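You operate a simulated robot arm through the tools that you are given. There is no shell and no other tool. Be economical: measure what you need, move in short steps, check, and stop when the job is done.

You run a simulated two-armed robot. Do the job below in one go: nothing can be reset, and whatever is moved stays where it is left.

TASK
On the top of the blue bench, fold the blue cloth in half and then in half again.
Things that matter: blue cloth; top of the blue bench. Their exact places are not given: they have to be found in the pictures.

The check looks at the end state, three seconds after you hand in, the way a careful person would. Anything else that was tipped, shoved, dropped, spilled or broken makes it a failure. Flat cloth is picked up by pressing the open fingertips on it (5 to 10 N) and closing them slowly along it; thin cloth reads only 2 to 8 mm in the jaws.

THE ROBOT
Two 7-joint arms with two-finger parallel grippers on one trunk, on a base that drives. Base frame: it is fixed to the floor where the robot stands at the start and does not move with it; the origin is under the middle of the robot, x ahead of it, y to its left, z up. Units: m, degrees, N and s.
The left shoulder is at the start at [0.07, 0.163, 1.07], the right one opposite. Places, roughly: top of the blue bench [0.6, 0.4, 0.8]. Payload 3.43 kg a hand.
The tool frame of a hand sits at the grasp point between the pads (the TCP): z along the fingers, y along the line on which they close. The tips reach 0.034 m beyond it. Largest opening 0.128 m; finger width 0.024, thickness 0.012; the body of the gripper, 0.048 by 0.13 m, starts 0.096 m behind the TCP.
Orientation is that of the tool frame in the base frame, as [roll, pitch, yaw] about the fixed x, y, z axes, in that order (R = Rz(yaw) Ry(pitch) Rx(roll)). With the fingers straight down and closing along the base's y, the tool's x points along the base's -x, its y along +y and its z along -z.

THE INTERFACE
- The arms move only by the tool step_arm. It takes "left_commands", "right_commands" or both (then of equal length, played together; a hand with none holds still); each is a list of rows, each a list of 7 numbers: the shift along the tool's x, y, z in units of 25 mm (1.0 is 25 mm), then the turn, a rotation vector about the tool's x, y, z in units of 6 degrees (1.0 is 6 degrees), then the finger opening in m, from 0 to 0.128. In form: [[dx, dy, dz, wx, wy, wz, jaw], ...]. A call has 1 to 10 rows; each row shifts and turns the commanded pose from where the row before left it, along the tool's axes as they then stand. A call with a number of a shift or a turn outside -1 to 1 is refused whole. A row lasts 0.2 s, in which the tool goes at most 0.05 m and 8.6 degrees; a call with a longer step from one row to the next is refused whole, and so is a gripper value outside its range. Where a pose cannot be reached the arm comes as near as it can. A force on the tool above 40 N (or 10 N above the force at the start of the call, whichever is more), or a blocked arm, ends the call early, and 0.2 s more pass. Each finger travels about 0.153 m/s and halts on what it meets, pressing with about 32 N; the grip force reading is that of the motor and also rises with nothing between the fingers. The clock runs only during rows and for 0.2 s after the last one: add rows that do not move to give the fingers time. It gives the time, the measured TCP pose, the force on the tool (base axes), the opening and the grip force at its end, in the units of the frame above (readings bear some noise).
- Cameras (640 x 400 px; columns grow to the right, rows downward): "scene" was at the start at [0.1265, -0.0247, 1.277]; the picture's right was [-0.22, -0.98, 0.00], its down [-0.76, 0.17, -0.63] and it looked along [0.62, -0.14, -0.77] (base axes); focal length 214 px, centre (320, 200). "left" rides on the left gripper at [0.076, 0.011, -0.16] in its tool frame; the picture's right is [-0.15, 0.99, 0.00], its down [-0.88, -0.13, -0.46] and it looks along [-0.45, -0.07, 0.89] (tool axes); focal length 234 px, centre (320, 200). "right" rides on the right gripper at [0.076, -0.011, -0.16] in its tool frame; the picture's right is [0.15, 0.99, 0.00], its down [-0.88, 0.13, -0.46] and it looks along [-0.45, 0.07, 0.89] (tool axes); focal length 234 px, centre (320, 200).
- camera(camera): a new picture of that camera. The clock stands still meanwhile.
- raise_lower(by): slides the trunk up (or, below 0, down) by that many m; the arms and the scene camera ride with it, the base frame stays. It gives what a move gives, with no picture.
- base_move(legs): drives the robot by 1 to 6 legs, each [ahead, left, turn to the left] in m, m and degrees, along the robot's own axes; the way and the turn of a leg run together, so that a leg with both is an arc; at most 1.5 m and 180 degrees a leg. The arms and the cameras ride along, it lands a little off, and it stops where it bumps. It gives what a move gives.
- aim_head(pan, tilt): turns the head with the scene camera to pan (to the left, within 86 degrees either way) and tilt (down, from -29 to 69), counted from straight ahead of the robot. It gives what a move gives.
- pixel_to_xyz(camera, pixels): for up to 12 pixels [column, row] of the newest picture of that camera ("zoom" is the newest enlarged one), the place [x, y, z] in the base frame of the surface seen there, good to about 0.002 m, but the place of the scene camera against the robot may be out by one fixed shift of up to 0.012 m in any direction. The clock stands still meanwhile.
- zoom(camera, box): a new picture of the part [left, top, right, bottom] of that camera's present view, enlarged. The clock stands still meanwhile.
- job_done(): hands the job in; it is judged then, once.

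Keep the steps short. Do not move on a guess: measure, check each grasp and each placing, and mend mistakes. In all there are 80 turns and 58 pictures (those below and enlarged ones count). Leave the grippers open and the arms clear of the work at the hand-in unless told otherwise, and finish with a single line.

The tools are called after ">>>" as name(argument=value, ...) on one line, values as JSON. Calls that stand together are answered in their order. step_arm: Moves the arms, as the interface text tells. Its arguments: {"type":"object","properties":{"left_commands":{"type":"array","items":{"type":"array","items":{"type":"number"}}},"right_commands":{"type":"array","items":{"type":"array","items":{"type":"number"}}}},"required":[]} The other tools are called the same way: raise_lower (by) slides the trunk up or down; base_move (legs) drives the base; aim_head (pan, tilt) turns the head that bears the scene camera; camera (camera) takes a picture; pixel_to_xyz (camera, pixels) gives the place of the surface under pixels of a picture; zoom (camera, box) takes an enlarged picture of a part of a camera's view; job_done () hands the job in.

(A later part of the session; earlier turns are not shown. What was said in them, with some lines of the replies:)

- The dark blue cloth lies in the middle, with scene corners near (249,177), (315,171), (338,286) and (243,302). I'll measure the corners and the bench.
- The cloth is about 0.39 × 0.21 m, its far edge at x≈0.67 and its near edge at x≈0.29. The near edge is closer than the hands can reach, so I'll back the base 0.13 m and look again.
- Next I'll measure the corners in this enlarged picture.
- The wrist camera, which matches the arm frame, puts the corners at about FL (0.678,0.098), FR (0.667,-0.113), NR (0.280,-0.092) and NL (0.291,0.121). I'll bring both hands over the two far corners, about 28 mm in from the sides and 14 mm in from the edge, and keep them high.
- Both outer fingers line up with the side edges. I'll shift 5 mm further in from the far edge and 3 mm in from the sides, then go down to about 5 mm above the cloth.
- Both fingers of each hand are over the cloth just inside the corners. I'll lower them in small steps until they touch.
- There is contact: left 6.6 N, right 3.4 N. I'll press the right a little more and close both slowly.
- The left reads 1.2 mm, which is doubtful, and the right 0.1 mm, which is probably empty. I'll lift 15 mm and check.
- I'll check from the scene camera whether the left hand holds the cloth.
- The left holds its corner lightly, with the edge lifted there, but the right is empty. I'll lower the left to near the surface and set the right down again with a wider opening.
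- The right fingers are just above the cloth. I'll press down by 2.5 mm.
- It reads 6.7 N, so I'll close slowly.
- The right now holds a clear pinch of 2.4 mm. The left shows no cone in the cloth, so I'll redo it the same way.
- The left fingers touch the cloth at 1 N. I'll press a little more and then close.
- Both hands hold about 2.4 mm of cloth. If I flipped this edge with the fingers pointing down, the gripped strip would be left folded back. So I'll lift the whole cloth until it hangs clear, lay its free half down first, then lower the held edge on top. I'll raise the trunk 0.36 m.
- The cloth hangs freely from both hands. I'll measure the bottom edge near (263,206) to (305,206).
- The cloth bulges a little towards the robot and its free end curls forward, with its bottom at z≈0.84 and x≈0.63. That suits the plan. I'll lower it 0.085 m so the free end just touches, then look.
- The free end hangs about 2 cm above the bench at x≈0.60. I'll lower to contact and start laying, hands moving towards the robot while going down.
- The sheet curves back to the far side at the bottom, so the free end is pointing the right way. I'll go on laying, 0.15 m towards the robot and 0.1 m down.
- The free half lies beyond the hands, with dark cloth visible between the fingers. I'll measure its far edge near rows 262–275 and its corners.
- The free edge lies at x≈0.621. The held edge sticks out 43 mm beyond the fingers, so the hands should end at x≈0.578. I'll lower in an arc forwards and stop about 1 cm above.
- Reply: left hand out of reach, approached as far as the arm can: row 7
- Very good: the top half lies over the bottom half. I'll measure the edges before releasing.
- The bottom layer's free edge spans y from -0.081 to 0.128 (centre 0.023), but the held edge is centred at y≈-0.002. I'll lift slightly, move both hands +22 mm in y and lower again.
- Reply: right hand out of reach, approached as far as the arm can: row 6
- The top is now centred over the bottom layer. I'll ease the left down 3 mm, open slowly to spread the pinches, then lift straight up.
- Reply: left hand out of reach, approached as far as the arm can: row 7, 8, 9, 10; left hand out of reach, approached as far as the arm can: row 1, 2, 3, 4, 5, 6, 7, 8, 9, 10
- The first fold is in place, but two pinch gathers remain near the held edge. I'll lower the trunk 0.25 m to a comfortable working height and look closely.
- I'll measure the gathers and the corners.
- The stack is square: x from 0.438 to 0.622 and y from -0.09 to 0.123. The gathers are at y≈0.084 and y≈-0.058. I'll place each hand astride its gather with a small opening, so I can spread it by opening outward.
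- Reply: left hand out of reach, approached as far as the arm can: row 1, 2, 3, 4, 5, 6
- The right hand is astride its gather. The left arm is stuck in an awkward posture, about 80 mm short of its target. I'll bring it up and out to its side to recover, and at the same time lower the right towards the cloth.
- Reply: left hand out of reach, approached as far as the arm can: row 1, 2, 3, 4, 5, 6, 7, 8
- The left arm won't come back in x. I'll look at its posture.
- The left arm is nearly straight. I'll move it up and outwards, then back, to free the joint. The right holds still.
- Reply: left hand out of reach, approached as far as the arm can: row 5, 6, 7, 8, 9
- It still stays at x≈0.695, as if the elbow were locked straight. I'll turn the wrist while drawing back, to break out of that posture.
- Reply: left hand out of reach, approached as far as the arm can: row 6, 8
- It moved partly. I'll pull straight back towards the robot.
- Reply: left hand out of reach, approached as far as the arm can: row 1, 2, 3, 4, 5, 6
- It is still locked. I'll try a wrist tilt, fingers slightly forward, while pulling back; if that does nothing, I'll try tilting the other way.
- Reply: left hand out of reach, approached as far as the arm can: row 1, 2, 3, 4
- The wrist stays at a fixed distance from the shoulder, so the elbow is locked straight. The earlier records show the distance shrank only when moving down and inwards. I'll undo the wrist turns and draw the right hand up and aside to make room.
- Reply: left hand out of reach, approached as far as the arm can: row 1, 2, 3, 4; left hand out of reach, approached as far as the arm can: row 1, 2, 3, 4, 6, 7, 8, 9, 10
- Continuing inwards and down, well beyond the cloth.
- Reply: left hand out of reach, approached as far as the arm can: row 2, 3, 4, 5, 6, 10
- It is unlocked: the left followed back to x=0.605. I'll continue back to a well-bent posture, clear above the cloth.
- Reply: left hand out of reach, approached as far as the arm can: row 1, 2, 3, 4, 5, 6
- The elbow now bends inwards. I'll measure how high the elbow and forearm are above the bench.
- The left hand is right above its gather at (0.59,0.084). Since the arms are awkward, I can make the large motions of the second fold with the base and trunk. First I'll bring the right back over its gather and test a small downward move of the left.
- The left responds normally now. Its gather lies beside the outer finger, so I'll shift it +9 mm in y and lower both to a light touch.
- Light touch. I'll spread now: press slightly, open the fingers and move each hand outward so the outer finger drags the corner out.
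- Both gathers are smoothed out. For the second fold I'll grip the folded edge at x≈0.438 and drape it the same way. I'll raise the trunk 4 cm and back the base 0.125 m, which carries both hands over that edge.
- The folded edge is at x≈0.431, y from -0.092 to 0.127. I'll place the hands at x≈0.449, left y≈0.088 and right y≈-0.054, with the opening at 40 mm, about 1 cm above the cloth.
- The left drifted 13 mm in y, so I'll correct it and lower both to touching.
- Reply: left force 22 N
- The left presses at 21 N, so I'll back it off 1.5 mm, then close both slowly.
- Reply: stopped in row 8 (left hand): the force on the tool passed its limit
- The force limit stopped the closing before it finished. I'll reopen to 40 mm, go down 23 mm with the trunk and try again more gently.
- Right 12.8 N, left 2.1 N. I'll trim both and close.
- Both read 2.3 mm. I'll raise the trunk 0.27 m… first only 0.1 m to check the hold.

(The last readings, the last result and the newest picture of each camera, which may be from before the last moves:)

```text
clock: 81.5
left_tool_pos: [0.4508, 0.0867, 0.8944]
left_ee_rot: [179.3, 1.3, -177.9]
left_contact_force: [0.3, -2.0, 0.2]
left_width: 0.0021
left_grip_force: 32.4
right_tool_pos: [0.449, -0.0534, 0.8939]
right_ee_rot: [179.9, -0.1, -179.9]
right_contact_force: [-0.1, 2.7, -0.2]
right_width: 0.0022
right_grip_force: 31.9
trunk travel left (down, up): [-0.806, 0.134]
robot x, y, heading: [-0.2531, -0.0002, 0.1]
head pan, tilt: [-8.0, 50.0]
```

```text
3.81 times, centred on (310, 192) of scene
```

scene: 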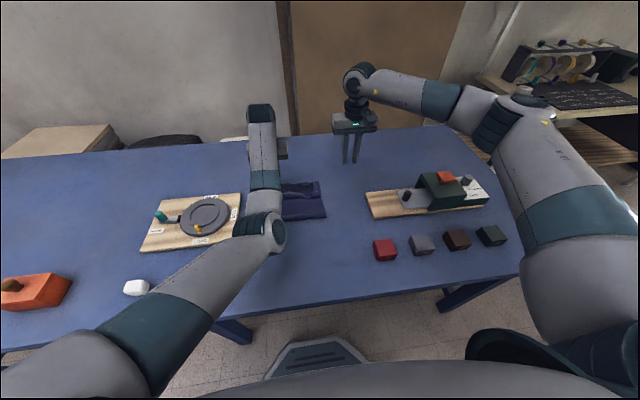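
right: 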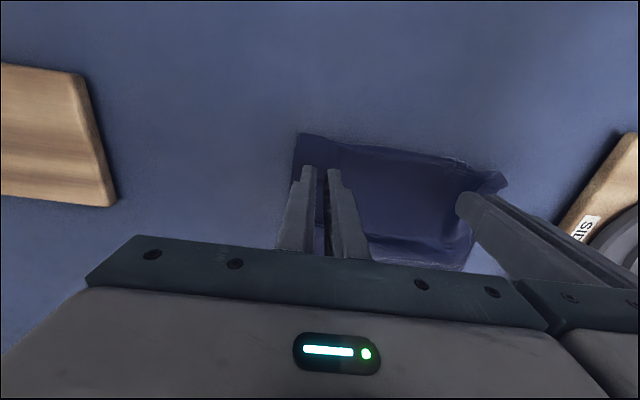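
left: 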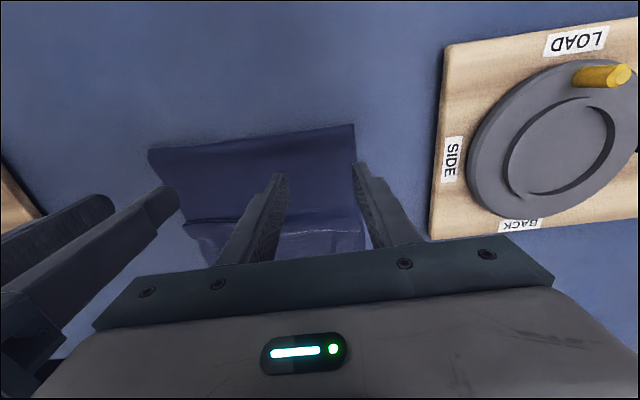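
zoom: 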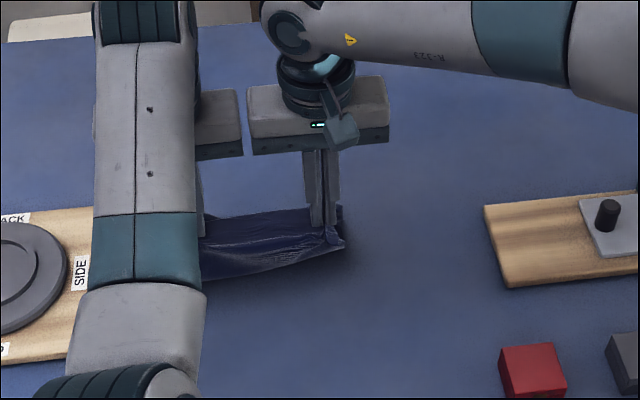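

It is held. I'll raise 0.12 m more so it hangs free, then look.

>>> raise_lower(by=0.12)

>>> aim_head(pan=-20, tilt=50)

>>> zoom(camera="scene", box=[180, 140, 340, 260])

```text
clock: 83.0
left_tool_pos: [0.4506, 0.086, 1.0151]
left_ee_rot: [179.3, 1.3, -177.9]
left_contact_force: [-0.2, -2.6, -0.5]
left_width: 0.0022
left_grip_force: 32.0
right_tool_pos: [0.4492, -0.0535, 1.0142]
right_ee_rot: [180.0, -0.1, -179.8]
right_contact_force: [0.1, 1.9, -0.6]
right_width: 0.0024
right_grip_force: 32.2
trunk travel left (down, up): [-0.926, 0.014]
robot x, y, heading: [-0.2501, 0.0002, 0.1]
head pan, tilt: [-8.0, 50.0]
```

```text
clock: 83.7
left_tool_pos: [0.4512, 0.0864, 1.0149]
left_ee_rot: [179.2, 1.4, -177.8]
left_contact_force: [0.0, -2.3, -0.6]
left_width: 0.0027
left_grip_force: 32.3
right_tool_pos: [0.4498, -0.0536, 1.0149]
right_ee_rot: [180.0, -0.1, -179.8]
right_contact_force: [0.4, 2.9, 0.3]
right_width: 0.0024
right_grip_force: 32.7
trunk travel left (down, up): [-0.926, 0.014]
robot x, y, heading: [-0.2536, 0.0025, 0.1]
head pan, tilt: [-20.0, 50.0]
```

```text
3.33 times, centred on (260, 200) of scene
```

zoom: 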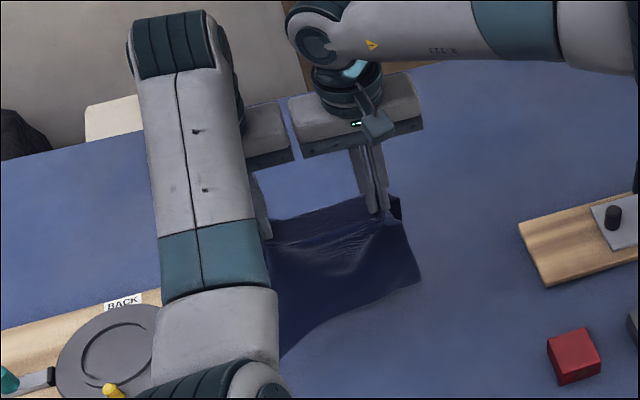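

The visible lower edge looks slanted. I'll measure points along it.

>>> pixel_to_xyz(camera="zoom", pixels=[[284, 352], [320, 322], [370, 297], [418, 278], [405, 235], [330, 210], [330, 240], [330, 280], [300, 300]])

>>> zoom(camera="left", box=[60, 60, 460, 310])

```text
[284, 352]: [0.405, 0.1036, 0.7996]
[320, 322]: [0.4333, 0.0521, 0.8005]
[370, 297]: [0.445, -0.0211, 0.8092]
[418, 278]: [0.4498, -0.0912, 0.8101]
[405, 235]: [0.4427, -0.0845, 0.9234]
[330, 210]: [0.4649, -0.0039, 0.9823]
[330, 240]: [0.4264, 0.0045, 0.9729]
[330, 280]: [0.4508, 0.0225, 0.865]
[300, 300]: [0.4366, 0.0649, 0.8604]
```

```text
1.60 times, centred on (260, 185) of left
```

zoom: 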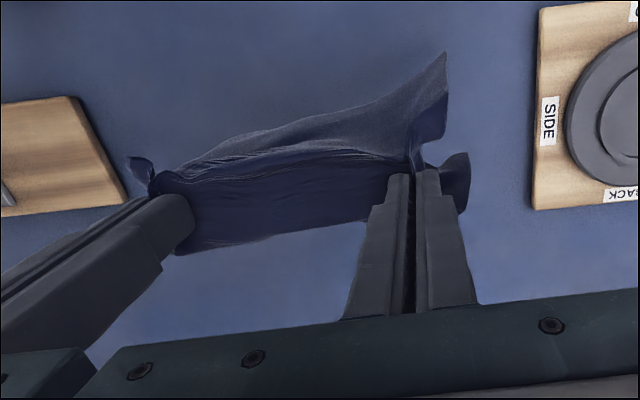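

The free edges hang level at z≈0.80, leaning towards the robot as wanted. I'll lower 0.045 to touch, then lay the first part: base forward and trunk down in small alternating steps, so the fold forms at x≈0.52.

>>> raise_lower(by=-0.045)

>>> base_move(legs=[[0.025, 0, 0]])

>>> raise_lower(by=-0.03)

>>> base_move(legs=[[0.025, 0, 0]])

>>> zoom(camera="left", box=[60, 30, 460, 280])

```text
clock: 84.6
left_tool_pos: [0.4501, 0.0861, 0.9705]
left_ee_rot: [179.2, 1.5, -177.9]
left_contact_force: [0.5, -1.6, -0.8]
left_width: 0.0025
left_grip_force: 32.3
right_tool_pos: [0.4489, -0.0526, 0.9698]
right_ee_rot: [179.9, 0.0, -179.9]
right_contact_force: [0.3, 1.6, -0.2]
right_width: 0.0026
right_grip_force: 32.1
trunk travel left (down, up): [-0.881, 0.059]
robot x, y, heading: [-0.2543, -0.0017, -0.0]
head pan, tilt: [-20.0, 50.0]
```

```text
clock: 85.4
left_tool_pos: [0.471, 0.088, 0.9742]
left_ee_rot: [179.3, 1.7, -177.9]
left_contact_force: [-0.7, -2.1, 0.2]
left_width: 0.0024
left_grip_force: 32.0
right_tool_pos: [0.4692, -0.0524, 0.9731]
right_ee_rot: [-179.9, 0.3, -180.0]
right_contact_force: [-0.6, 1.3, 0.5]
right_width: 0.0024
right_grip_force: 32.0
trunk travel left (down, up): [-0.881, 0.059]
robot x, y, heading: [-0.2269, -0.0023, 0.2]
head pan, tilt: [-20.0, 50.0]
```

```text
clock: 86.1
left_tool_pos: [0.4758, 0.0863, 0.9399]
left_ee_rot: [179.2, 1.4, -177.9]
left_contact_force: [0.5, -1.8, 0.0]
left_width: 0.0023
left_grip_force: 32.4
right_tool_pos: [0.4735, -0.0524, 0.9396]
right_ee_rot: [-179.9, -0.1, -179.9]
right_contact_force: [0.0, 2.2, -0.1]
right_width: 0.0025
right_grip_force: 32.0
trunk travel left (down, up): [-0.851, 0.089]
robot x, y, heading: [-0.2249, -0.0032, -0.2]
head pan, tilt: [-20.0, 50.0]
```

```text
clock: 86.9
left_tool_pos: [0.4956, 0.0872, 0.944]
left_ee_rot: [179.3, 1.7, -177.9]
left_contact_force: [-0.5, -1.7, -0.3]
left_width: 0.0023
left_grip_force: 32.6
right_tool_pos: [0.4942, -0.0526, 0.9429]
right_ee_rot: [180.0, 0.1, -179.9]
right_contact_force: [-0.7, 2.9, 0.8]
right_width: 0.0027
right_grip_force: 32.0
trunk travel left (down, up): [-0.851, 0.089]
robot x, y, heading: [-0.2023, -0.0013, -0.0]
head pan, tilt: [-20.0, 50.0]
```

```text
1.60 times, centred on (260, 155) of left
```

zoom: 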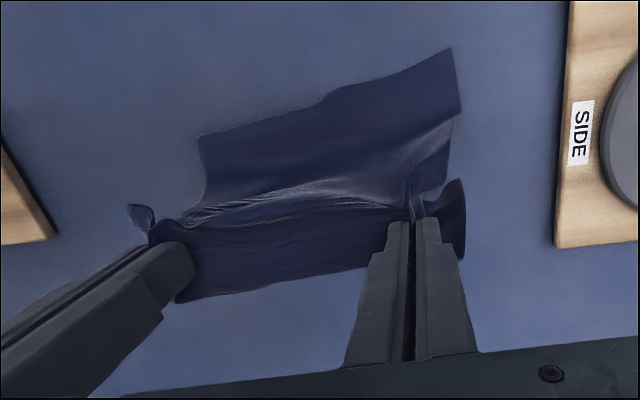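

The free edges are laid towards the robot. I'll measure them.

>>> pixel_to_xyz(camera="zoom", pixels=[[447, 55], [330, 97], [203, 138], [455, 110], [320, 150], [205, 175]])

```text
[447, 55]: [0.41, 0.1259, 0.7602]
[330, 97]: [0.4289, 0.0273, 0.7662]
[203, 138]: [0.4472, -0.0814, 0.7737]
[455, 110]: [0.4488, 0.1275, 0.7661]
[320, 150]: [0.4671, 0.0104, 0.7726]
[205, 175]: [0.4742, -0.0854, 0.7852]
```

The laid edge is slanted about 10°: left corner at x=0.410, right at x=0.447. To match it, I'll lead the right hand 24 mm forward, then go over the fold line, and look before coming back.

>>> step_arm(left_commands=[[0, 0, 0.4, 0, 0, 0, 0], [0, 0, 0.4, 0, 0, 0, 0], [0, 0, 0, 0, 0, 0, 0]], right_commands=[[-0.48, 0, 0.4, 0, 0, 0, 0], [-0.48, 0, 0.4, 0, 0, 0, 0], [0, 0, 0, 0, 0, 0, 0]])

>>> base_move(legs=[[0.02, 0, 0]])

>>> raise_lower(by=-0.025)

>>> zoom(camera="left", box=[60, 30, 460, 280])

>>> pixel_to_xyz(camera="zoom", pixels=[[455, 60], [340, 100], [210, 130], [455, 130]])

```text
clock: 87.7
left_tool_pos: [0.5006, 0.0869, 0.919]
left_ee_rot: [179.2, 1.3, -177.9]
left_contact_force: [1.3, -6.3, -0.8]
left_width: 0.0021
left_grip_force: 32.1
right_tool_pos: [0.5228, -0.0516, 0.9182]
right_ee_rot: [179.9, -0.1, -179.8]
right_contact_force: [-0.3, 6.6, 0.2]
right_width: 0.0022
right_grip_force: 32.2
trunk travel left (down, up): [-0.851, 0.089]
robot x, y, heading: [-0.2029, 0.0024, 0.1]
head pan, tilt: [-20.0, 50.0]
```

```text
clock: 88.5
left_tool_pos: [0.5159, 0.0877, 0.924]
left_ee_rot: [179.2, 1.8, -177.9]
left_contact_force: [1.1, -8.2, -0.2]
left_width: 0.0025
left_grip_force: 32.0
right_tool_pos: [0.5379, -0.0534, 0.9227]
right_ee_rot: [180.0, 0.2, -179.9]
right_contact_force: [-2.0, 7.5, 0.5]
right_width: 0.0025
right_grip_force: 31.8
trunk travel left (down, up): [-0.851, 0.089]
robot x, y, heading: [-0.1803, -0.0024, 0.0]
head pan, tilt: [-20.0, 50.0]
```

```text
clock: 89.2
left_tool_pos: [0.5202, 0.0862, 0.8952]
left_ee_rot: [179.5, 1.3, -178.0]
left_contact_force: [1.5, -4.8, 0.1]
left_width: 0.0026
left_grip_force: 32.1
right_tool_pos: [0.5417, -0.0513, 0.8942]
right_ee_rot: [179.9, -0.1, -179.9]
right_contact_force: [-1.0, 4.5, -0.1]
right_width: 0.0023
right_grip_force: 32.0
trunk travel left (down, up): [-0.826, 0.114]
robot x, y, heading: [-0.1867, 0.0008, 0.4]
head pan, tilt: [-20.0, 50.0]
```

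```text
1.60 times, centred on (260, 155) of left
```

zoom: 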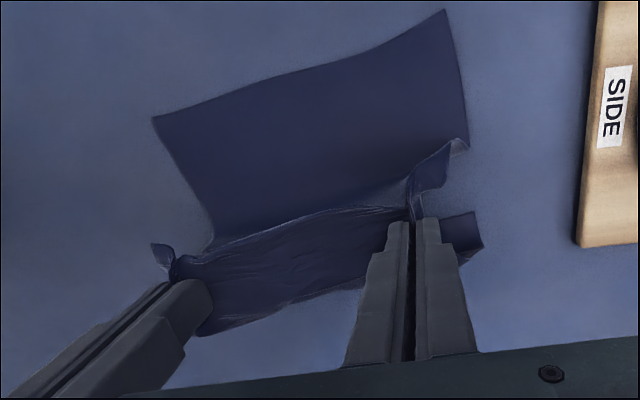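

```text
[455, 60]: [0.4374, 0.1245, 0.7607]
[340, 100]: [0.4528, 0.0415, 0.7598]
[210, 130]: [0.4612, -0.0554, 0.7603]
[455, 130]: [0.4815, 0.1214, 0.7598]
```

>>> pixel_to_xyz(camera="zoom", pixels=[[443, 15], [300, 72], [160, 120], [465, 110], [215, 235]])

```text
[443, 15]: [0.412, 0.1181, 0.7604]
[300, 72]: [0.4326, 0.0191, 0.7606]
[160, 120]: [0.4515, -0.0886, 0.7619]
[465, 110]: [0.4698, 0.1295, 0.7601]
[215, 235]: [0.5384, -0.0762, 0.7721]
```

The laid edge is steady: (0.412,0.118) to (0.452,-0.089). The hands should end at x≈0.436 (left) and x≈0.462 (right). I'll come back 0.082 m and down 0.09 m in alternating steps.

>>> raise_lower(by=-0.025)

>>> base_move(legs=[[-0.03, 0, 0]])

>>> raise_lower(by=-0.03)

>>> base_move(legs=[[-0.03, 0, 0]])

>>> raise_lower(by=-0.025)

>>> base_move(legs=[[-0.022, 0, 0]])

>>> camera(camera="left")

```text
clock: 90.0
left_tool_pos: [0.5195, 0.086, 0.8717]
left_ee_rot: [179.3, 1.4, -178.0]
left_contact_force: [0.9, -6.6, 0.6]
left_width: 0.0022
left_grip_force: 32.3
right_tool_pos: [0.5423, -0.0529, 0.8701]
right_ee_rot: [179.8, -0.1, -179.7]
right_contact_force: [-1.5, 6.9, 1.0]
right_width: 0.0026
right_grip_force: 32.0
trunk travel left (down, up): [-0.801, 0.139]
robot x, y, heading: [-0.1816, 0.0017, 0.0]
head pan, tilt: [-20.0, 50.0]
```

```text
clock: 90.8
left_tool_pos: [0.4948, 0.0872, 0.8681]
left_ee_rot: [179.2, 1.3, -177.9]
left_contact_force: [1.8, -6.7, 0.5]
left_width: 0.0025
left_grip_force: 31.7
right_tool_pos: [0.5156, -0.0522, 0.8665]
right_ee_rot: [179.8, -0.4, -179.8]
right_contact_force: [-0.3, 7.3, 0.3]
right_width: 0.0024
right_grip_force: 32.1
trunk travel left (down, up): [-0.801, 0.139]
robot x, y, heading: [-0.2089, -0.0039, 0.2]
head pan, tilt: [-20.0, 50.0]
```

```text
clock: 91.5
left_tool_pos: [0.4907, 0.0852, 0.8409]
left_ee_rot: [179.5, 1.5, -177.9]
left_contact_force: [0.9, -4.0, 0.2]
left_width: 0.002
left_grip_force: 31.8
right_tool_pos: [0.5118, -0.0527, 0.8411]
right_ee_rot: [179.9, 0.0, -179.8]
right_contact_force: [-0.1, 4.5, -0.2]
right_width: 0.0026
right_grip_force: 31.8
trunk travel left (down, up): [-0.771, 0.169]
robot x, y, heading: [-0.2121, -0.0019, 0.2]
head pan, tilt: [-20.0, 50.0]
```

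```text
clock: 92.4
left_tool_pos: [0.4636, 0.0866, 0.8379]
left_ee_rot: [179.3, 1.2, -178.0]
left_contact_force: [2.0, -6.4, 0.5]
left_width: 0.0024
left_grip_force: 31.8
right_tool_pos: [0.4858, -0.0527, 0.8364]
right_ee_rot: [179.9, -0.3, -179.9]
right_contact_force: [-1.1, 5.8, 0.8]
right_width: 0.0022
right_grip_force: 31.3
trunk travel left (down, up): [-0.771, 0.169]
robot x, y, heading: [-0.2427, -0.0025, 0.1]
head pan, tilt: [-20.0, 50.0]
```

```text
clock: 93.1
left_tool_pos: [0.4619, 0.0856, 0.817]
left_ee_rot: [179.5, 1.5, -178.0]
left_contact_force: [0.3, -5.0, 0.2]
left_width: 0.0023
left_grip_force: 32.2
right_tool_pos: [0.4817, -0.0523, 0.8156]
right_ee_rot: [179.9, -0.1, -179.8]
right_contact_force: [-0.8, 3.7, 1.4]
right_width: 0.0024
right_grip_force: 32.3
trunk travel left (down, up): [-0.746, 0.194]
robot x, y, heading: [-0.2398, -0.0001, 0.2]
head pan, tilt: [-20.0, 50.0]
```

```text
clock: 93.9
left_tool_pos: [0.4419, 0.0864, 0.8128]
left_ee_rot: [179.4, 1.2, -178.0]
left_contact_force: [1.1, -5.0, -0.4]
left_width: 0.0023
left_grip_force: 32.2
right_tool_pos: [0.4637, -0.0521, 0.8108]
right_ee_rot: [179.8, -0.2, -179.7]
right_contact_force: [-0.7, 5.1, -0.1]
right_width: 0.0024
right_grip_force: 31.7
trunk travel left (down, up): [-0.746, 0.194]
robot x, y, heading: [-0.2636, -0.0032, 0.1]
head pan, tilt: [-20.0, 50.0]
```

```text
6 pictures are left
```

left: 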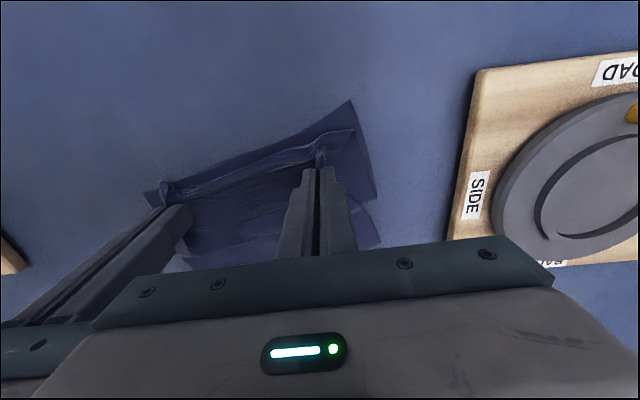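

I have six pictures left. I'll measure the top and bottom edges in this one.

>>> pixel_to_xyz(camera="left", pixels=[[352, 102], [250, 145], [147, 192], [345, 133], [250, 162], [168, 188], [372, 195], [375, 245], [270, 258], [190, 265]])

```text
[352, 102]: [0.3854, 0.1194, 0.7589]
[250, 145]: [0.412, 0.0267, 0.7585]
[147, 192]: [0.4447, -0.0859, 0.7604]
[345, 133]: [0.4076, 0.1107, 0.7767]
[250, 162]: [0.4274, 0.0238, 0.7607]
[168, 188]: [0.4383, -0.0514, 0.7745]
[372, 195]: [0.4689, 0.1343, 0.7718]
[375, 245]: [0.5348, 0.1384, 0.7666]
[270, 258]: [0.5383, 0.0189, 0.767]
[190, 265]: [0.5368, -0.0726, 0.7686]
```

The numbers on the left side don't fit a clean fold. I'll look with the right hand's camera before releasing.

>>> zoom(camera="right", box=[230, 60, 590, 285])

```text
1.78 times, centred on (410, 172) of right
```

zoom: 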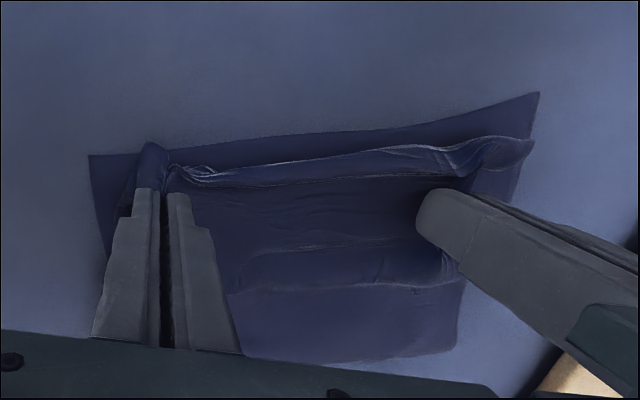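

>>> pixel_to_xyz(camera="zoom", pixels=[[95, 158], [535, 100], [300, 170], [300, 210], [330, 240], [330, 265], [330, 282], [330, 300], [330, 330], [330, 358], [450, 345], [250, 355]])

```text
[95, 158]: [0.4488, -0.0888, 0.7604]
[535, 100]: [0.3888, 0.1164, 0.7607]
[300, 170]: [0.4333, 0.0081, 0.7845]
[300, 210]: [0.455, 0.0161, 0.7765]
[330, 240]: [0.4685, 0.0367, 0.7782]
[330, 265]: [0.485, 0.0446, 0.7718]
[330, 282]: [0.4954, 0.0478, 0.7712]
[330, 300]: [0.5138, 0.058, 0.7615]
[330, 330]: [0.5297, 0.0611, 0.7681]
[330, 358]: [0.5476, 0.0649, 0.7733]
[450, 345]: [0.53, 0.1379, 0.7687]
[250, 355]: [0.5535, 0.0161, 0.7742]
```

The hands' folded edge sits about 2 cm short of the bottom edge, more so on the left. I'll pull back 28 mm with the base and keep the right hand 18 mm forward so the edges match. Then I'll lower to the surface.

>>> base_move(legs=[[-0.028, 0, 0]])

>>> step_arm(right_commands=[[-0.36, 0, 0, 0, 0, 0, 0], [-0.36, 0, 0, 0, 0, 0, 0], [0, 0, 0, 0, 0, 0, 0]])

>>> raise_lower(by=-0.012)

>>> zoom(camera="right", box=[230, 60, 590, 285])

>>> pixel_to_xyz(camera="zoom", pixels=[[300, 130], [300, 150], [300, 200], [300, 250], [300, 300], [300, 330], [300, 350], [500, 130], [450, 330]])

```text
clock: 94.7
left_tool_pos: [0.4145, 0.0857, 0.8138]
left_ee_rot: [179.4, 1.3, -178.0]
left_contact_force: [0.6, -3.9, 0.5]
left_width: 0.0022
left_grip_force: 32.5
right_tool_pos: [0.4356, -0.0517, 0.8119]
right_ee_rot: [179.8, -0.2, -179.8]
right_contact_force: [-0.5, 3.8, -0.6]
right_width: 0.0023
right_grip_force: 31.4
trunk travel left (down, up): [-0.746, 0.194]
robot x, y, heading: [-0.289, -0.0056, 0.1]
head pan, tilt: [-20.0, 50.0]
```

```text
clock: 95.5
left_tool_pos: [0.4127, 0.0839, 0.8147]
left_ee_rot: [179.5, 1.4, -178.1]
left_contact_force: [3.6, -10.4, -0.7]
left_width: 0.0022
left_grip_force: 32.3
right_tool_pos: [0.4517, -0.0519, 0.8136]
right_ee_rot: [179.7, 0.0, -179.7]
right_contact_force: [-4.2, 10.5, 0.6]
right_width: 0.0021
right_grip_force: 32.0
trunk travel left (down, up): [-0.746, 0.194]
robot x, y, heading: [-0.2894, -0.0015, 0.2]
head pan, tilt: [-20.0, 50.0]
```

```text
clock: 96.1
left_tool_pos: [0.4125, 0.085, 0.8035]
left_ee_rot: [179.5, 1.4, -178.0]
left_contact_force: [4.4, -13.2, 0.1]
left_width: 0.0025
left_grip_force: 31.9
right_tool_pos: [0.4518, -0.0513, 0.8016]
right_ee_rot: [179.9, -0.1, -179.8]
right_contact_force: [-5.4, 13.9, 0.8]
right_width: 0.0025
right_grip_force: 32.6
trunk travel left (down, up): [-0.734, 0.206]
robot x, y, heading: [-0.2868, 0.0016, 0.3]
head pan, tilt: [-20.0, 50.0]
```

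```text
1.78 times, centred on (410, 172) of right
```

zoom: 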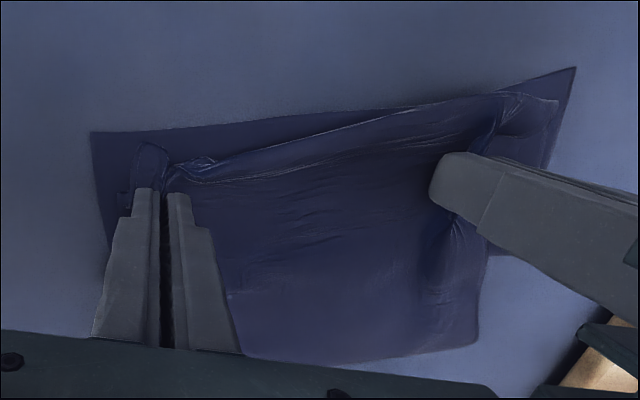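

```text
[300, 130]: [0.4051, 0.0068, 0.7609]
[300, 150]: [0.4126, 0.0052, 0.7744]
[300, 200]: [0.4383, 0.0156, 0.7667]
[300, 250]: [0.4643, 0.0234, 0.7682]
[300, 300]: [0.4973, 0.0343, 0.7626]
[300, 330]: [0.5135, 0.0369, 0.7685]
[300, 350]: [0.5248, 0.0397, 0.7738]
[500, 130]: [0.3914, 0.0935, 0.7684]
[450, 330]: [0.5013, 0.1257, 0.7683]
```

The top is smooth, the fold is at x≈0.53, and the held edge lies close to the bottom edge. I'll lower 3 mm, open slowly while moving each hand slightly outwards to spread the pinches, and lift with the trunk.

>>> step_arm(left_commands=[[0, 0, 0.12, 0, 0, 0, 0.002], [0, 0, 0.06, 0, 0, 0, 0.008], [0, 0.1, 0, 0, 0, 0, 0.016], [0, 0.12, 0, 0, 0, 0, 0.024], [0, 0.12, 0, 0, 0, 0, 0.032], [0, 0.12, 0, 0, 0, 0, 0.04], [0, 0, 0, 0, 0, 0, 0.046], [0, 0, -0.3, 0, 0, 0, 0.046]], right_commands=[[0, 0, 0.12, 0, 0, 0, 0.002], [0, 0, 0.04, 0, 0, 0, 0.008], [0, -0.1, 0, 0, 0, 0, 0.016], [0, -0.12, 0, 0, 0, 0, 0.024], [0, -0.12, 0, 0, 0, 0, 0.032], [0, -0.12, 0, 0, 0, 0, 0.04], [0, 0, 0, 0, 0, 0, 0.046], [0, 0, -0.3, 0, 0, 0, 0.046]])

>>> raise_lower(by=0.1)

>>> zoom(camera="right", box=[230, 20, 590, 245])

>>> pixel_to_xyz(camera="zoom", pixels=[[300, 130], [300, 150], [300, 170], [300, 200], [300, 230], [300, 260], [300, 280], [300, 300], [400, 150], [200, 150], [400, 250], [200, 250]])

```text
clock: 97.9
left_tool_pos: [0.4126, 0.0965, 0.8071]
left_ee_rot: [179.4, 1.4, -178.0]
left_contact_force: [0.3, 0.2, 0.2]
left_width: 0.0461
left_grip_force: 0.0
right_tool_pos: [0.4515, -0.0653, 0.8042]
right_ee_rot: [180.0, -0.2, -179.9]
right_contact_force: [0.3, -0.1, -0.6]
right_width: 0.046
right_grip_force: 0.1
trunk travel left (down, up): [-0.734, 0.206]
robot x, y, heading: [-0.29, -0.0022, -0.1]
head pan, tilt: [-20.0, 50.0]
```

```text
clock: 99.2
left_tool_pos: [0.4126, 0.098, 0.9056]
left_ee_rot: [179.4, 1.5, -178.0]
left_contact_force: [0.6, 0.2, 0.5]
left_width: 0.0461
left_grip_force: 0.2
right_tool_pos: [0.4522, -0.0634, 0.9058]
right_ee_rot: [179.8, -0.1, -179.8]
right_contact_force: [-1.2, 0.9, -0.1]
right_width: 0.0461
right_grip_force: 0.0
trunk travel left (down, up): [-0.834, 0.106]
robot x, y, heading: [-0.2894, 0.0001, -0.0]
head pan, tilt: [-20.0, 50.0]
```

```text
1.78 times, centred on (410, 132) of right
```

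zoom: 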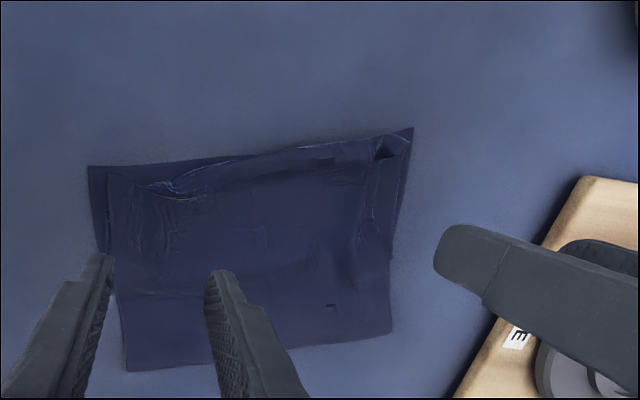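

```text
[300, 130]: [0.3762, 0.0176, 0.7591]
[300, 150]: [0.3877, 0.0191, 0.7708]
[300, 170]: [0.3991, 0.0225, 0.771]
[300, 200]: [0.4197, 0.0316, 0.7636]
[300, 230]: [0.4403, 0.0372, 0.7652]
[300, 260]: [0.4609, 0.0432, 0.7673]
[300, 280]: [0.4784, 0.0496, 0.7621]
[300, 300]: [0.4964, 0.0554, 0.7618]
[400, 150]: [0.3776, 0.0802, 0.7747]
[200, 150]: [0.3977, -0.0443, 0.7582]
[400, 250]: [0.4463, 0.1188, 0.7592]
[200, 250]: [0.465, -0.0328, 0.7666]
```

The packet looks tidy from above. To check its far edge, I'll move the right hand up and beyond it so its camera looks at that edge.

>>> step_arm(right_commands=[[0, 0.3, -0.8, 0, 0, 0, 0.046], [-1, 0.3, 0, 0, 0, 0, 0.046], [-1, 0.3, 0, 0, 0, 0, 0.046], [-1, 0.3, 0, 0, 0, 0, 0.046], [-1, 0.3, 0, 0, 0, 0, 0.046], [-1, 0.3, 0, 0, 0, 0, 0.046], [-1, 0, 0, 0, 0, 0, 0.046], [0, 0, 0, 0, 0, 0, 0.046]])

>>> zoom(camera="right", box=[170, 0, 490, 200])

>>> pixel_to_xyz(camera="zoom", pixels=[[320, 40], [320, 80], [320, 120], [320, 160], [320, 200], [320, 220], [320, 240], [320, 260], [320, 280], [320, 300], [320, 320], [320, 340]])

```text
clock: 101.0
left_tool_pos: [0.4128, 0.098, 0.9053]
left_ee_rot: [179.4, 1.4, -178.0]
left_contact_force: [0.1, 0.0, 0.4]
left_width: 0.0461
left_grip_force: 0.0
right_tool_pos: [0.4957, -0.0426, 0.9245]
right_ee_rot: [179.9, -0.1, -179.8]
right_contact_force: [-0.4, 0.1, -0.1]
right_width: 0.0461
right_grip_force: 0.1
right hand out of reach, approached as far as the arm can: row 3, 4, 5, 6, 7
trunk travel left (down, up): [-0.834, 0.106]
robot x, y, heading: [-0.2876, 0.0027, 0.1]
head pan, tilt: [-20.0, 50.0]
```

```text
2.00 times, centred on (330, 100) of right
```

zoom: 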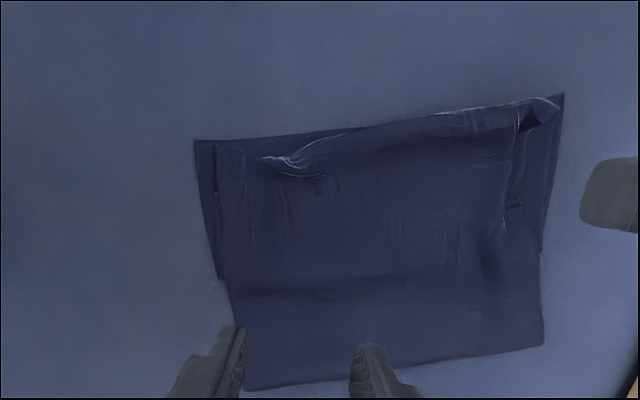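

```text
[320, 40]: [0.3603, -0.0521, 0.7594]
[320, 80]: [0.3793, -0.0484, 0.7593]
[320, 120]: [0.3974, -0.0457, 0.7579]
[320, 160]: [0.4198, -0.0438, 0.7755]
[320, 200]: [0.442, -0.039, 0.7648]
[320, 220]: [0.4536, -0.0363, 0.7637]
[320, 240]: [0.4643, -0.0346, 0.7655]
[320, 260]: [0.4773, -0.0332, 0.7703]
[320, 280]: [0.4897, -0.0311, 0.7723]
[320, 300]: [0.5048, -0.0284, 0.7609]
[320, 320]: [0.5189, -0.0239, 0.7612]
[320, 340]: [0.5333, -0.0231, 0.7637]
```

This shows the bottom layer folded under, with its fold at x≈0.487. The top layer was not folded and reaches to x≈0.56. To finish, I'll fold that protruding flap back over the top. I'll measure its far edge, then drive forward 0.12 m with the hands high.

>>> pixel_to_xyz(camera="zoom", pixels=[[541, 342], [480, 352], [330, 374], [250, 386], [540, 245], [222, 275], [228, 300], [545, 110], [218, 150], [300, 378], [430, 360]])

>>> base_move(legs=[[0.12, 0, 0]])

```text
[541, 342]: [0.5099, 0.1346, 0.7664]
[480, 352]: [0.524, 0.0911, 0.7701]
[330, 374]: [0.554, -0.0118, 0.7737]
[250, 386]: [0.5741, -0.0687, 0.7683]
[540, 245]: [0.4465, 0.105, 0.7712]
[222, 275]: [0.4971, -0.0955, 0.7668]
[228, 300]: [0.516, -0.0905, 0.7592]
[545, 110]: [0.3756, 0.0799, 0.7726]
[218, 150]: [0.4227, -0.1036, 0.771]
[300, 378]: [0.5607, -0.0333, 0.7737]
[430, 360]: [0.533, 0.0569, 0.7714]
```

```text
clock: 102.3
left_tool_pos: [0.5282, 0.0972, 0.9081]
left_ee_rot: [179.4, 1.5, -178.1]
left_contact_force: [0.8, -0.8, 0.3]
left_width: 0.0465
left_grip_force: 0.1
right_tool_pos: [0.6116, -0.042, 0.9257]
right_ee_rot: [179.9, -0.1, -179.9]
right_contact_force: [0.1, -0.4, -0.3]
right_width: 0.046
right_grip_force: 0.1
trunk travel left (down, up): [-0.834, 0.106]
robot x, y, heading: [-0.1742, 0.0017, 0.3]
head pan, tilt: [-20.0, 50.0]
```

The far edge is at about (0.524,0.091) to (0.568,-0.05), slanted parallel to the inner fold, and the flap is about 72 mm deep, so folded over it lands on the near edge. I'll place the hands 12 mm inside the far edge with an opening of 40 mm and lower with the trunk.

>>> step_arm(left_commands=[[0.19, -0.2, 0, 0, 0, 0, 0.04], [0.19, -0.2, 0, 0, 0, 0, 0.04], [0.19, -0.1, 0, 0, 0, 0, 0.04], [0, 0, 0, 0, 0, 0, 0.04]], right_commands=[[0.75, -0.18, 0.25, 0, 0, 0, 0.04], [0.75, -0.18, 0.25, 0, 0, 0, 0.04], [0.72, -0.16, 0.22, 0, 0, 0, 0.04], [0, 0, 0, 0, 0, 0, 0.04]])

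>>> raise_lower(by=-0.1)

```text
clock: 103.3
left_tool_pos: [0.515, 0.0853, 0.9078]
left_ee_rot: [179.3, 1.5, -177.9]
left_contact_force: [-0.1, 0.3, 0.5]
left_width: 0.0401
left_grip_force: 0.1
right_tool_pos: [0.5558, -0.0556, 0.9065]
right_ee_rot: [179.9, -0.1, -179.8]
right_contact_force: [-0.2, 0.1, 0.1]
right_width: 0.04
right_grip_force: 0.0
trunk travel left (down, up): [-0.834, 0.106]
robot x, y, heading: [-0.1713, 0.0007, 0.0]
head pan, tilt: [-20.0, 50.0]
```

```text
clock: 104.6
left_tool_pos: [0.514, 0.0842, 0.807]
left_ee_rot: [179.4, 1.5, -178.0]
left_contact_force: [0.0, 0.6, -0.5]
left_width: 0.04
left_grip_force: 0.1
right_tool_pos: [0.5569, -0.0565, 0.8082]
right_ee_rot: [179.9, 0.0, -179.8]
right_contact_force: [0.0, -0.8, 0.5]
right_width: 0.0398
right_grip_force: 0.1
trunk travel left (down, up): [-0.734, 0.206]
robot x, y, heading: [-0.1716, -0.0036, -0.0]
head pan, tilt: [-20.0, 50.0]
```

Positions are right. I'll go down the last 11 mm to press lightly, then close slowly.

>>> step_arm(left_commands=[[0, 0, 0.2, 0, 0, 0, 0.04], [0, 0, 0.15, 0, 0, 0, 0.04], [0, 0, 0.08, 0, 0, 0, 0.04], [0, 0, 0.02, 0, 0, 0, 0.04], [0, 0, 0, 0, 0, 0, 0.04]], right_commands=[[0, 0, 0.2, 0, 0, 0, 0.04], [0, 0, 0.17, 0, 0, 0, 0.04], [0, 0, 0.08, 0, 0, 0, 0.04], [0, 0, 0.04, 0, 0, 0, 0.04], [0, 0, 0, 0, 0, 0, 0.04]])

>>> step_arm(left_commands=[[0, 0, 0, 0, 0, 0, 0.036], [0, 0, 0, 0, 0, 0, 0.032], [0, 0, 0, 0, 0, 0, 0.027], [0, 0, 0, 0, 0, 0, 0.022], [0, 0, 0, 0, 0, 0, 0.017], [0, 0, 0, 0, 0, 0, 0.012], [0, 0, 0, 0, 0, 0, 0.008], [0, 0, 0, 0, 0, 0, 0.004], [0, 0, 0, 0, 0, 0, 0], [0, 0, 0, 0, 0, 0, 0]], right_commands=[[0, 0, 0, 0, 0, 0, 0.036], [0, 0, 0, 0, 0, 0, 0.032], [0, 0, 0, 0, 0, 0, 0.027], [0, 0, 0, 0, 0, 0, 0.022], [0, 0, 0, 0, 0, 0, 0.017], [0, 0, 0, 0, 0, 0, 0.012], [0, 0, 0, 0, 0, 0, 0.008], [0, 0, 0, 0, 0, 0, 0.004], [0, 0, 0, 0, 0, 0, 0], [0, 0, 0, 0, 0, 0, 0]])

```text
clock: 105.8
left_tool_pos: [0.5131, 0.0831, 0.7962]
left_ee_rot: [179.3, 1.5, -178.0]
left_contact_force: [1.3, -0.3, 8.3]
left_width: 0.04
left_grip_force: 0.0
right_tool_pos: [0.5567, -0.0562, 0.796]
right_ee_rot: [179.8, 0.0, -179.8]
right_contact_force: [0.6, -1.2, 3.9]
right_width: 0.0398
right_grip_force: 0.0
trunk travel left (down, up): [-0.734, 0.206]
robot x, y, heading: [-0.1744, -0.0037, 0.2]
head pan, tilt: [-20.0, 50.0]
```

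```text
clock: 108.0
left_tool_pos: [0.5121, 0.0831, 0.7961]
left_ee_rot: [179.5, 1.5, -178.0]
left_contact_force: [2.1, -9.3, 5.7]
left_width: 0.0023
left_grip_force: 31.6
right_tool_pos: [0.5554, -0.0532, 0.7954]
right_ee_rot: [179.8, 0.0, -179.8]
right_contact_force: [-2.2, 10.4, 6.9]
right_width: 0.0024
right_grip_force: 31.6
trunk travel left (down, up): [-0.734, 0.206]
robot x, y, heading: [-0.1762, -0.0012, 0.1]
head pan, tilt: [-20.0, 50.0]
```

Both hold 2.3 mm. I'll fold the flap over the top in an arc: trunk up, base back along the slanted normal, trunk down.

>>> raise_lower(by=0.04)

>>> base_move(legs=[[-0.03, -0.007, 0]])

>>> raise_lower(by=0.02)

>>> base_move(legs=[[-0.06, -0.015, 0]])

>>> raise_lower(by=-0.025)

>>> base_move(legs=[[-0.03, -0.007, 0]])

>>> raise_lower(by=-0.022)

>>> camera(camera="right")

```text
clock: 108.8
left_tool_pos: [0.5145, 0.0855, 0.8351]
left_ee_rot: [179.5, 1.4, -177.9]
left_contact_force: [3.0, -12.0, 0.0]
left_width: 0.0021
left_grip_force: 32.2
right_tool_pos: [0.5568, -0.0558, 0.8332]
right_ee_rot: [179.8, -0.2, -179.8]
right_contact_force: [-2.7, 12.6, -0.1]
right_width: 0.0025
right_grip_force: 31.7
trunk travel left (down, up): [-0.774, 0.166]
robot x, y, heading: [-0.1739, -0.0014, 0.2]
head pan, tilt: [-20.0, 50.0]
```

```text
clock: 109.7
left_tool_pos: [0.4878, 0.0786, 0.8323]
left_ee_rot: [179.3, 1.2, -178.0]
left_contact_force: [3.4, -12.2, 0.2]
left_width: 0.0021
left_grip_force: 32.0
right_tool_pos: [0.5291, -0.0622, 0.8322]
right_ee_rot: [179.9, -0.3, -179.7]
right_contact_force: [-3.8, 12.7, -0.4]
right_width: 0.0022
right_grip_force: 32.0
trunk travel left (down, up): [-0.774, 0.166]
robot x, y, heading: [-0.1968, -0.0056, 0.3]
head pan, tilt: [-20.0, 50.0]
```

```text
clock: 110.3
left_tool_pos: [0.4845, 0.0767, 0.8565]
left_ee_rot: [179.6, 1.6, -177.9]
left_contact_force: [2.9, -7.1, 0.1]
left_width: 0.002
left_grip_force: 32.0
right_tool_pos: [0.5264, -0.0608, 0.8554]
right_ee_rot: [179.7, -0.1, -179.6]
right_contact_force: [-1.9, 7.1, 0.7]
right_width: 0.0024
right_grip_force: 32.1
trunk travel left (down, up): [-0.794, 0.146]
robot x, y, heading: [-0.2049, -0.0091, 0.4]
head pan, tilt: [-20.0, 50.0]
```

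```text
clock: 111.3
left_tool_pos: [0.4291, 0.063, 0.8545]
left_ee_rot: [179.4, 1.3, -178.0]
left_contact_force: [3.1, -9.5, 0.4]
left_width: 0.0019
left_grip_force: 31.9
right_tool_pos: [0.4695, -0.0752, 0.8532]
right_ee_rot: [179.9, -0.1, -179.8]
right_contact_force: [-2.8, 10.3, -0.4]
right_width: 0.0027
right_grip_force: 31.9
trunk travel left (down, up): [-0.794, 0.146]
robot x, y, heading: [-0.2625, -0.0218, 0.1]
head pan, tilt: [-20.0, 50.0]
```

```text
clock: 112.0
left_tool_pos: [0.4255, 0.0623, 0.8316]
left_ee_rot: [179.6, 1.5, -178.0]
left_contact_force: [0.8, -5.8, -0.6]
left_width: 0.0021
left_grip_force: 32.2
right_tool_pos: [0.4678, -0.0742, 0.831]
right_ee_rot: [179.8, 0.0, -179.7]
right_contact_force: [-1.7, 5.8, -0.2]
right_width: 0.0024
right_grip_force: 32.1
trunk travel left (down, up): [-0.769, 0.171]
robot x, y, heading: [-0.258, -0.0252, -0.1]
head pan, tilt: [-20.0, 50.0]
```

```text
clock: 112.9
left_tool_pos: [0.4003, 0.0565, 0.8287]
left_ee_rot: [179.4, 1.2, -177.9]
left_contact_force: [2.7, -7.9, -0.8]
left_width: 0.0018
left_grip_force: 32.2
right_tool_pos: [0.441, -0.0817, 0.8274]
right_ee_rot: [179.8, -0.3, -179.6]
right_contact_force: [-1.0, 7.8, -0.3]
right_width: 0.0024
right_grip_force: 32.3
trunk travel left (down, up): [-0.769, 0.171]
robot x, y, heading: [-0.2896, -0.0301, 0.0]
head pan, tilt: [-20.0, 50.0]
```

```text
clock: 113.5
left_tool_pos: [0.3969, 0.055, 0.8101]
left_ee_rot: [179.6, 1.6, -178.0]
left_contact_force: [1.7, -4.8, 0.5]
left_width: 0.002
left_grip_force: 32.0
right_tool_pos: [0.4384, -0.0814, 0.8087]
right_ee_rot: [179.8, 0.0, -179.8]
right_contact_force: [-1.8, 3.8, 0.5]
right_width: 0.0027
right_grip_force: 31.9
trunk travel left (down, up): [-0.747, 0.193]
robot x, y, heading: [-0.2909, -0.0303, 0.3]
head pan, tilt: [-20.0, 50.0]
```

```text
1 pictures are left
```

right: 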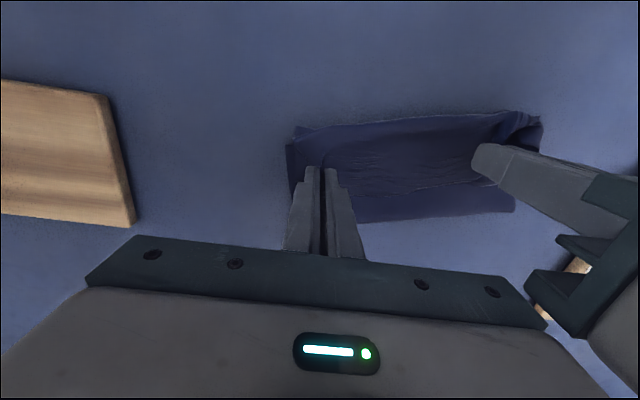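

The packet is now narrow, about a quarter of the cloth's length. I'll measure its edges.

>>> pixel_to_xyz(camera="right", pixels=[[290, 148], [400, 124], [400, 135], [530, 120], [513, 208], [400, 215], [365, 220], [400, 190], [400, 165], [295, 195]])

```text
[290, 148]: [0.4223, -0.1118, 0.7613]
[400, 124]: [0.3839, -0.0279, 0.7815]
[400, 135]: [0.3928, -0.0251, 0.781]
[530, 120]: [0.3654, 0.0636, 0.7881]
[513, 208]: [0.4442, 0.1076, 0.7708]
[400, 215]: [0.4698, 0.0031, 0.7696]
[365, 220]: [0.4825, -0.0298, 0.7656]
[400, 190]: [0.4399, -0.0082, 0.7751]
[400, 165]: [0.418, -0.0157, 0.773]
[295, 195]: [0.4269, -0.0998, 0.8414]
```

The packet is about 90 mm × 210 mm, with the held edge over the near edge. I'll lower 6 mm, open slowly while spreading outwards, and lift clear with the trunk.

>>> step_arm(left_commands=[[0, 0, 0.2, 0, 0, 0, 0.002], [0, 0, 0.1, 0, 0, 0, 0.008], [0, 0.1, 0, 0, 0, 0, 0.016], [0, 0.12, 0, 0, 0, 0, 0.024], [0, 0.12, 0, 0, 0, 0, 0.032], [0, 0.12, 0, 0, 0, 0, 0.04], [0, 0, 0, 0, 0, 0, 0.046], [0, 0, -0.3, 0, 0, 0, 0.046]], right_commands=[[0, 0, 0.2, 0, 0, 0, 0.002], [0, 0, 0.08, 0, 0, 0, 0.008], [0, -0.1, 0, 0, 0, 0, 0.016], [0, -0.12, 0, 0, 0, 0, 0.024], [0, -0.12, 0, 0, 0, 0, 0.032], [0, -0.12, 0, 0, 0, 0, 0.04], [0, 0, 0, 0, 0, 0, 0.046], [0, 0, -0.3, 0, 0, 0, 0.046]])

>>> raise_lower(by=0.12)

>>> zoom(camera="right", box=[230, 20, 590, 245])

>>> pixel_to_xyz(camera="zoom", pixels=[[250, 130], [250, 150], [250, 170], [250, 190], [250, 210], [250, 230], [250, 250], [250, 270], [350, 150], [350, 200], [150, 180], [150, 220]])

```text
clock: 115.3
left_tool_pos: [0.397, 0.0681, 0.8078]
left_ee_rot: [179.5, 1.4, -177.9]
left_contact_force: [0.2, 0.7, 0.3]
left_width: 0.0457
left_grip_force: 0.0
right_tool_pos: [0.4387, -0.0939, 0.8089]
right_ee_rot: [179.9, -0.1, -179.8]
right_contact_force: [-0.3, -0.2, 0.3]
right_width: 0.0463
right_grip_force: 0.1
trunk travel left (down, up): [-0.747, 0.193]
robot x, y, heading: [-0.2878, -0.0303, -0.3]
head pan, tilt: [-20.0, 50.0]
```

```text
clock: 116.8
left_tool_pos: [0.3977, 0.0672, 0.9286]
left_ee_rot: [179.5, 1.4, -178.0]
left_contact_force: [0.3, 1.3, -0.6]
left_width: 0.046
left_grip_force: 0.0
right_tool_pos: [0.4378, -0.0936, 0.9283]
right_ee_rot: [179.6, -0.1, -179.6]
right_contact_force: [0.3, 0.0, 1.1]
right_width: 0.046
right_grip_force: 0.1
trunk travel left (down, up): [-0.867, 0.073]
robot x, y, heading: [-0.2919, -0.0291, -0.0]
head pan, tilt: [-20.0, 50.0]
```

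```text
1.78 times, centred on (410, 132) of right
```

zoom: 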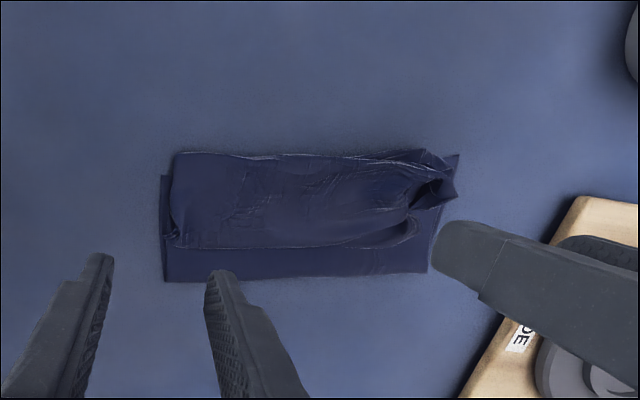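

```text
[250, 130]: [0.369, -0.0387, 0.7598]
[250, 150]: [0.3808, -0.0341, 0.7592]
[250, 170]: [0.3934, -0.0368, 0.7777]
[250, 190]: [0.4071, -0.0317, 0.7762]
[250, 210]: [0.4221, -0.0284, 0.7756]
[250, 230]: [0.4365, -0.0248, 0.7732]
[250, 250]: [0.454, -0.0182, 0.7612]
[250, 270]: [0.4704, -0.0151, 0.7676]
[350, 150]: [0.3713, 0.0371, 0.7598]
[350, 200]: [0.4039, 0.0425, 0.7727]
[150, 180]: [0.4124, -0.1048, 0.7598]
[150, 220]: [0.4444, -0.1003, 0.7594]
```

The packet is compact, about 90 × 200 mm and one quarter of the cloth. Only a small pucker is left at one corner, and nothing else was disturbed. I'll back away to bring the open hands clear of the work.

>>> base_move(legs=[[-0.12, 0, 0]])

>>> step_arm(left_commands=[[0, 0, 0, 0, 0, 0, 0.08], [0, 0, 0, 0, 0, 0, 0.1]], right_commands=[[0, 0, 0, 0, 0, 0, 0.08], [0, 0, 0, 0, 0, 0, 0.1]])

```text
clock: 118.1
left_tool_pos: [0.2803, 0.0664, 0.9276]
left_ee_rot: [179.5, 1.5, -178.0]
left_contact_force: [0.6, -0.5, -1.0]
left_width: 0.0461
left_grip_force: 0.1
right_tool_pos: [0.3216, -0.0947, 0.927]
right_ee_rot: [179.6, -0.2, -179.8]
right_contact_force: [1.4, -0.3, -0.3]
right_width: 0.0457
right_grip_force: 0.1
trunk travel left (down, up): [-0.867, 0.073]
robot x, y, heading: [-0.4095, -0.0289, -0.1]
head pan, tilt: [-20.0, 50.0]
```

```text
clock: 118.7
left_tool_pos: [0.2804, 0.0672, 0.9291]
left_ee_rot: [179.5, 1.4, -177.9]
left_contact_force: [0.0, 0.6, -0.6]
left_width: 0.1001
left_grip_force: 0.1
right_tool_pos: [0.3216, -0.0941, 0.9284]
right_ee_rot: [179.6, -0.2, -179.7]
right_contact_force: [0.4, 0.0, 0.2]
right_width: 0.0999
right_grip_force: 0.0
trunk travel left (down, up): [-0.867, 0.073]
robot x, y, heading: [-0.405, -0.027, 0.3]
head pan, tilt: [-20.0, 50.0]
5 turns are left
```

The hands are open and clear of the cloth, so I'm handing in.

>>> job_done()

```text
The job is handed in.
```

The blue cloth is folded in half and then to about quarter size (roughly 90 × 200 mm) on the blue bench, its second fold made in two steps (one layer tucked under, the other folded over the top), with a small pucker at one corner, slightly uneven edges, and both grippers open and clear.
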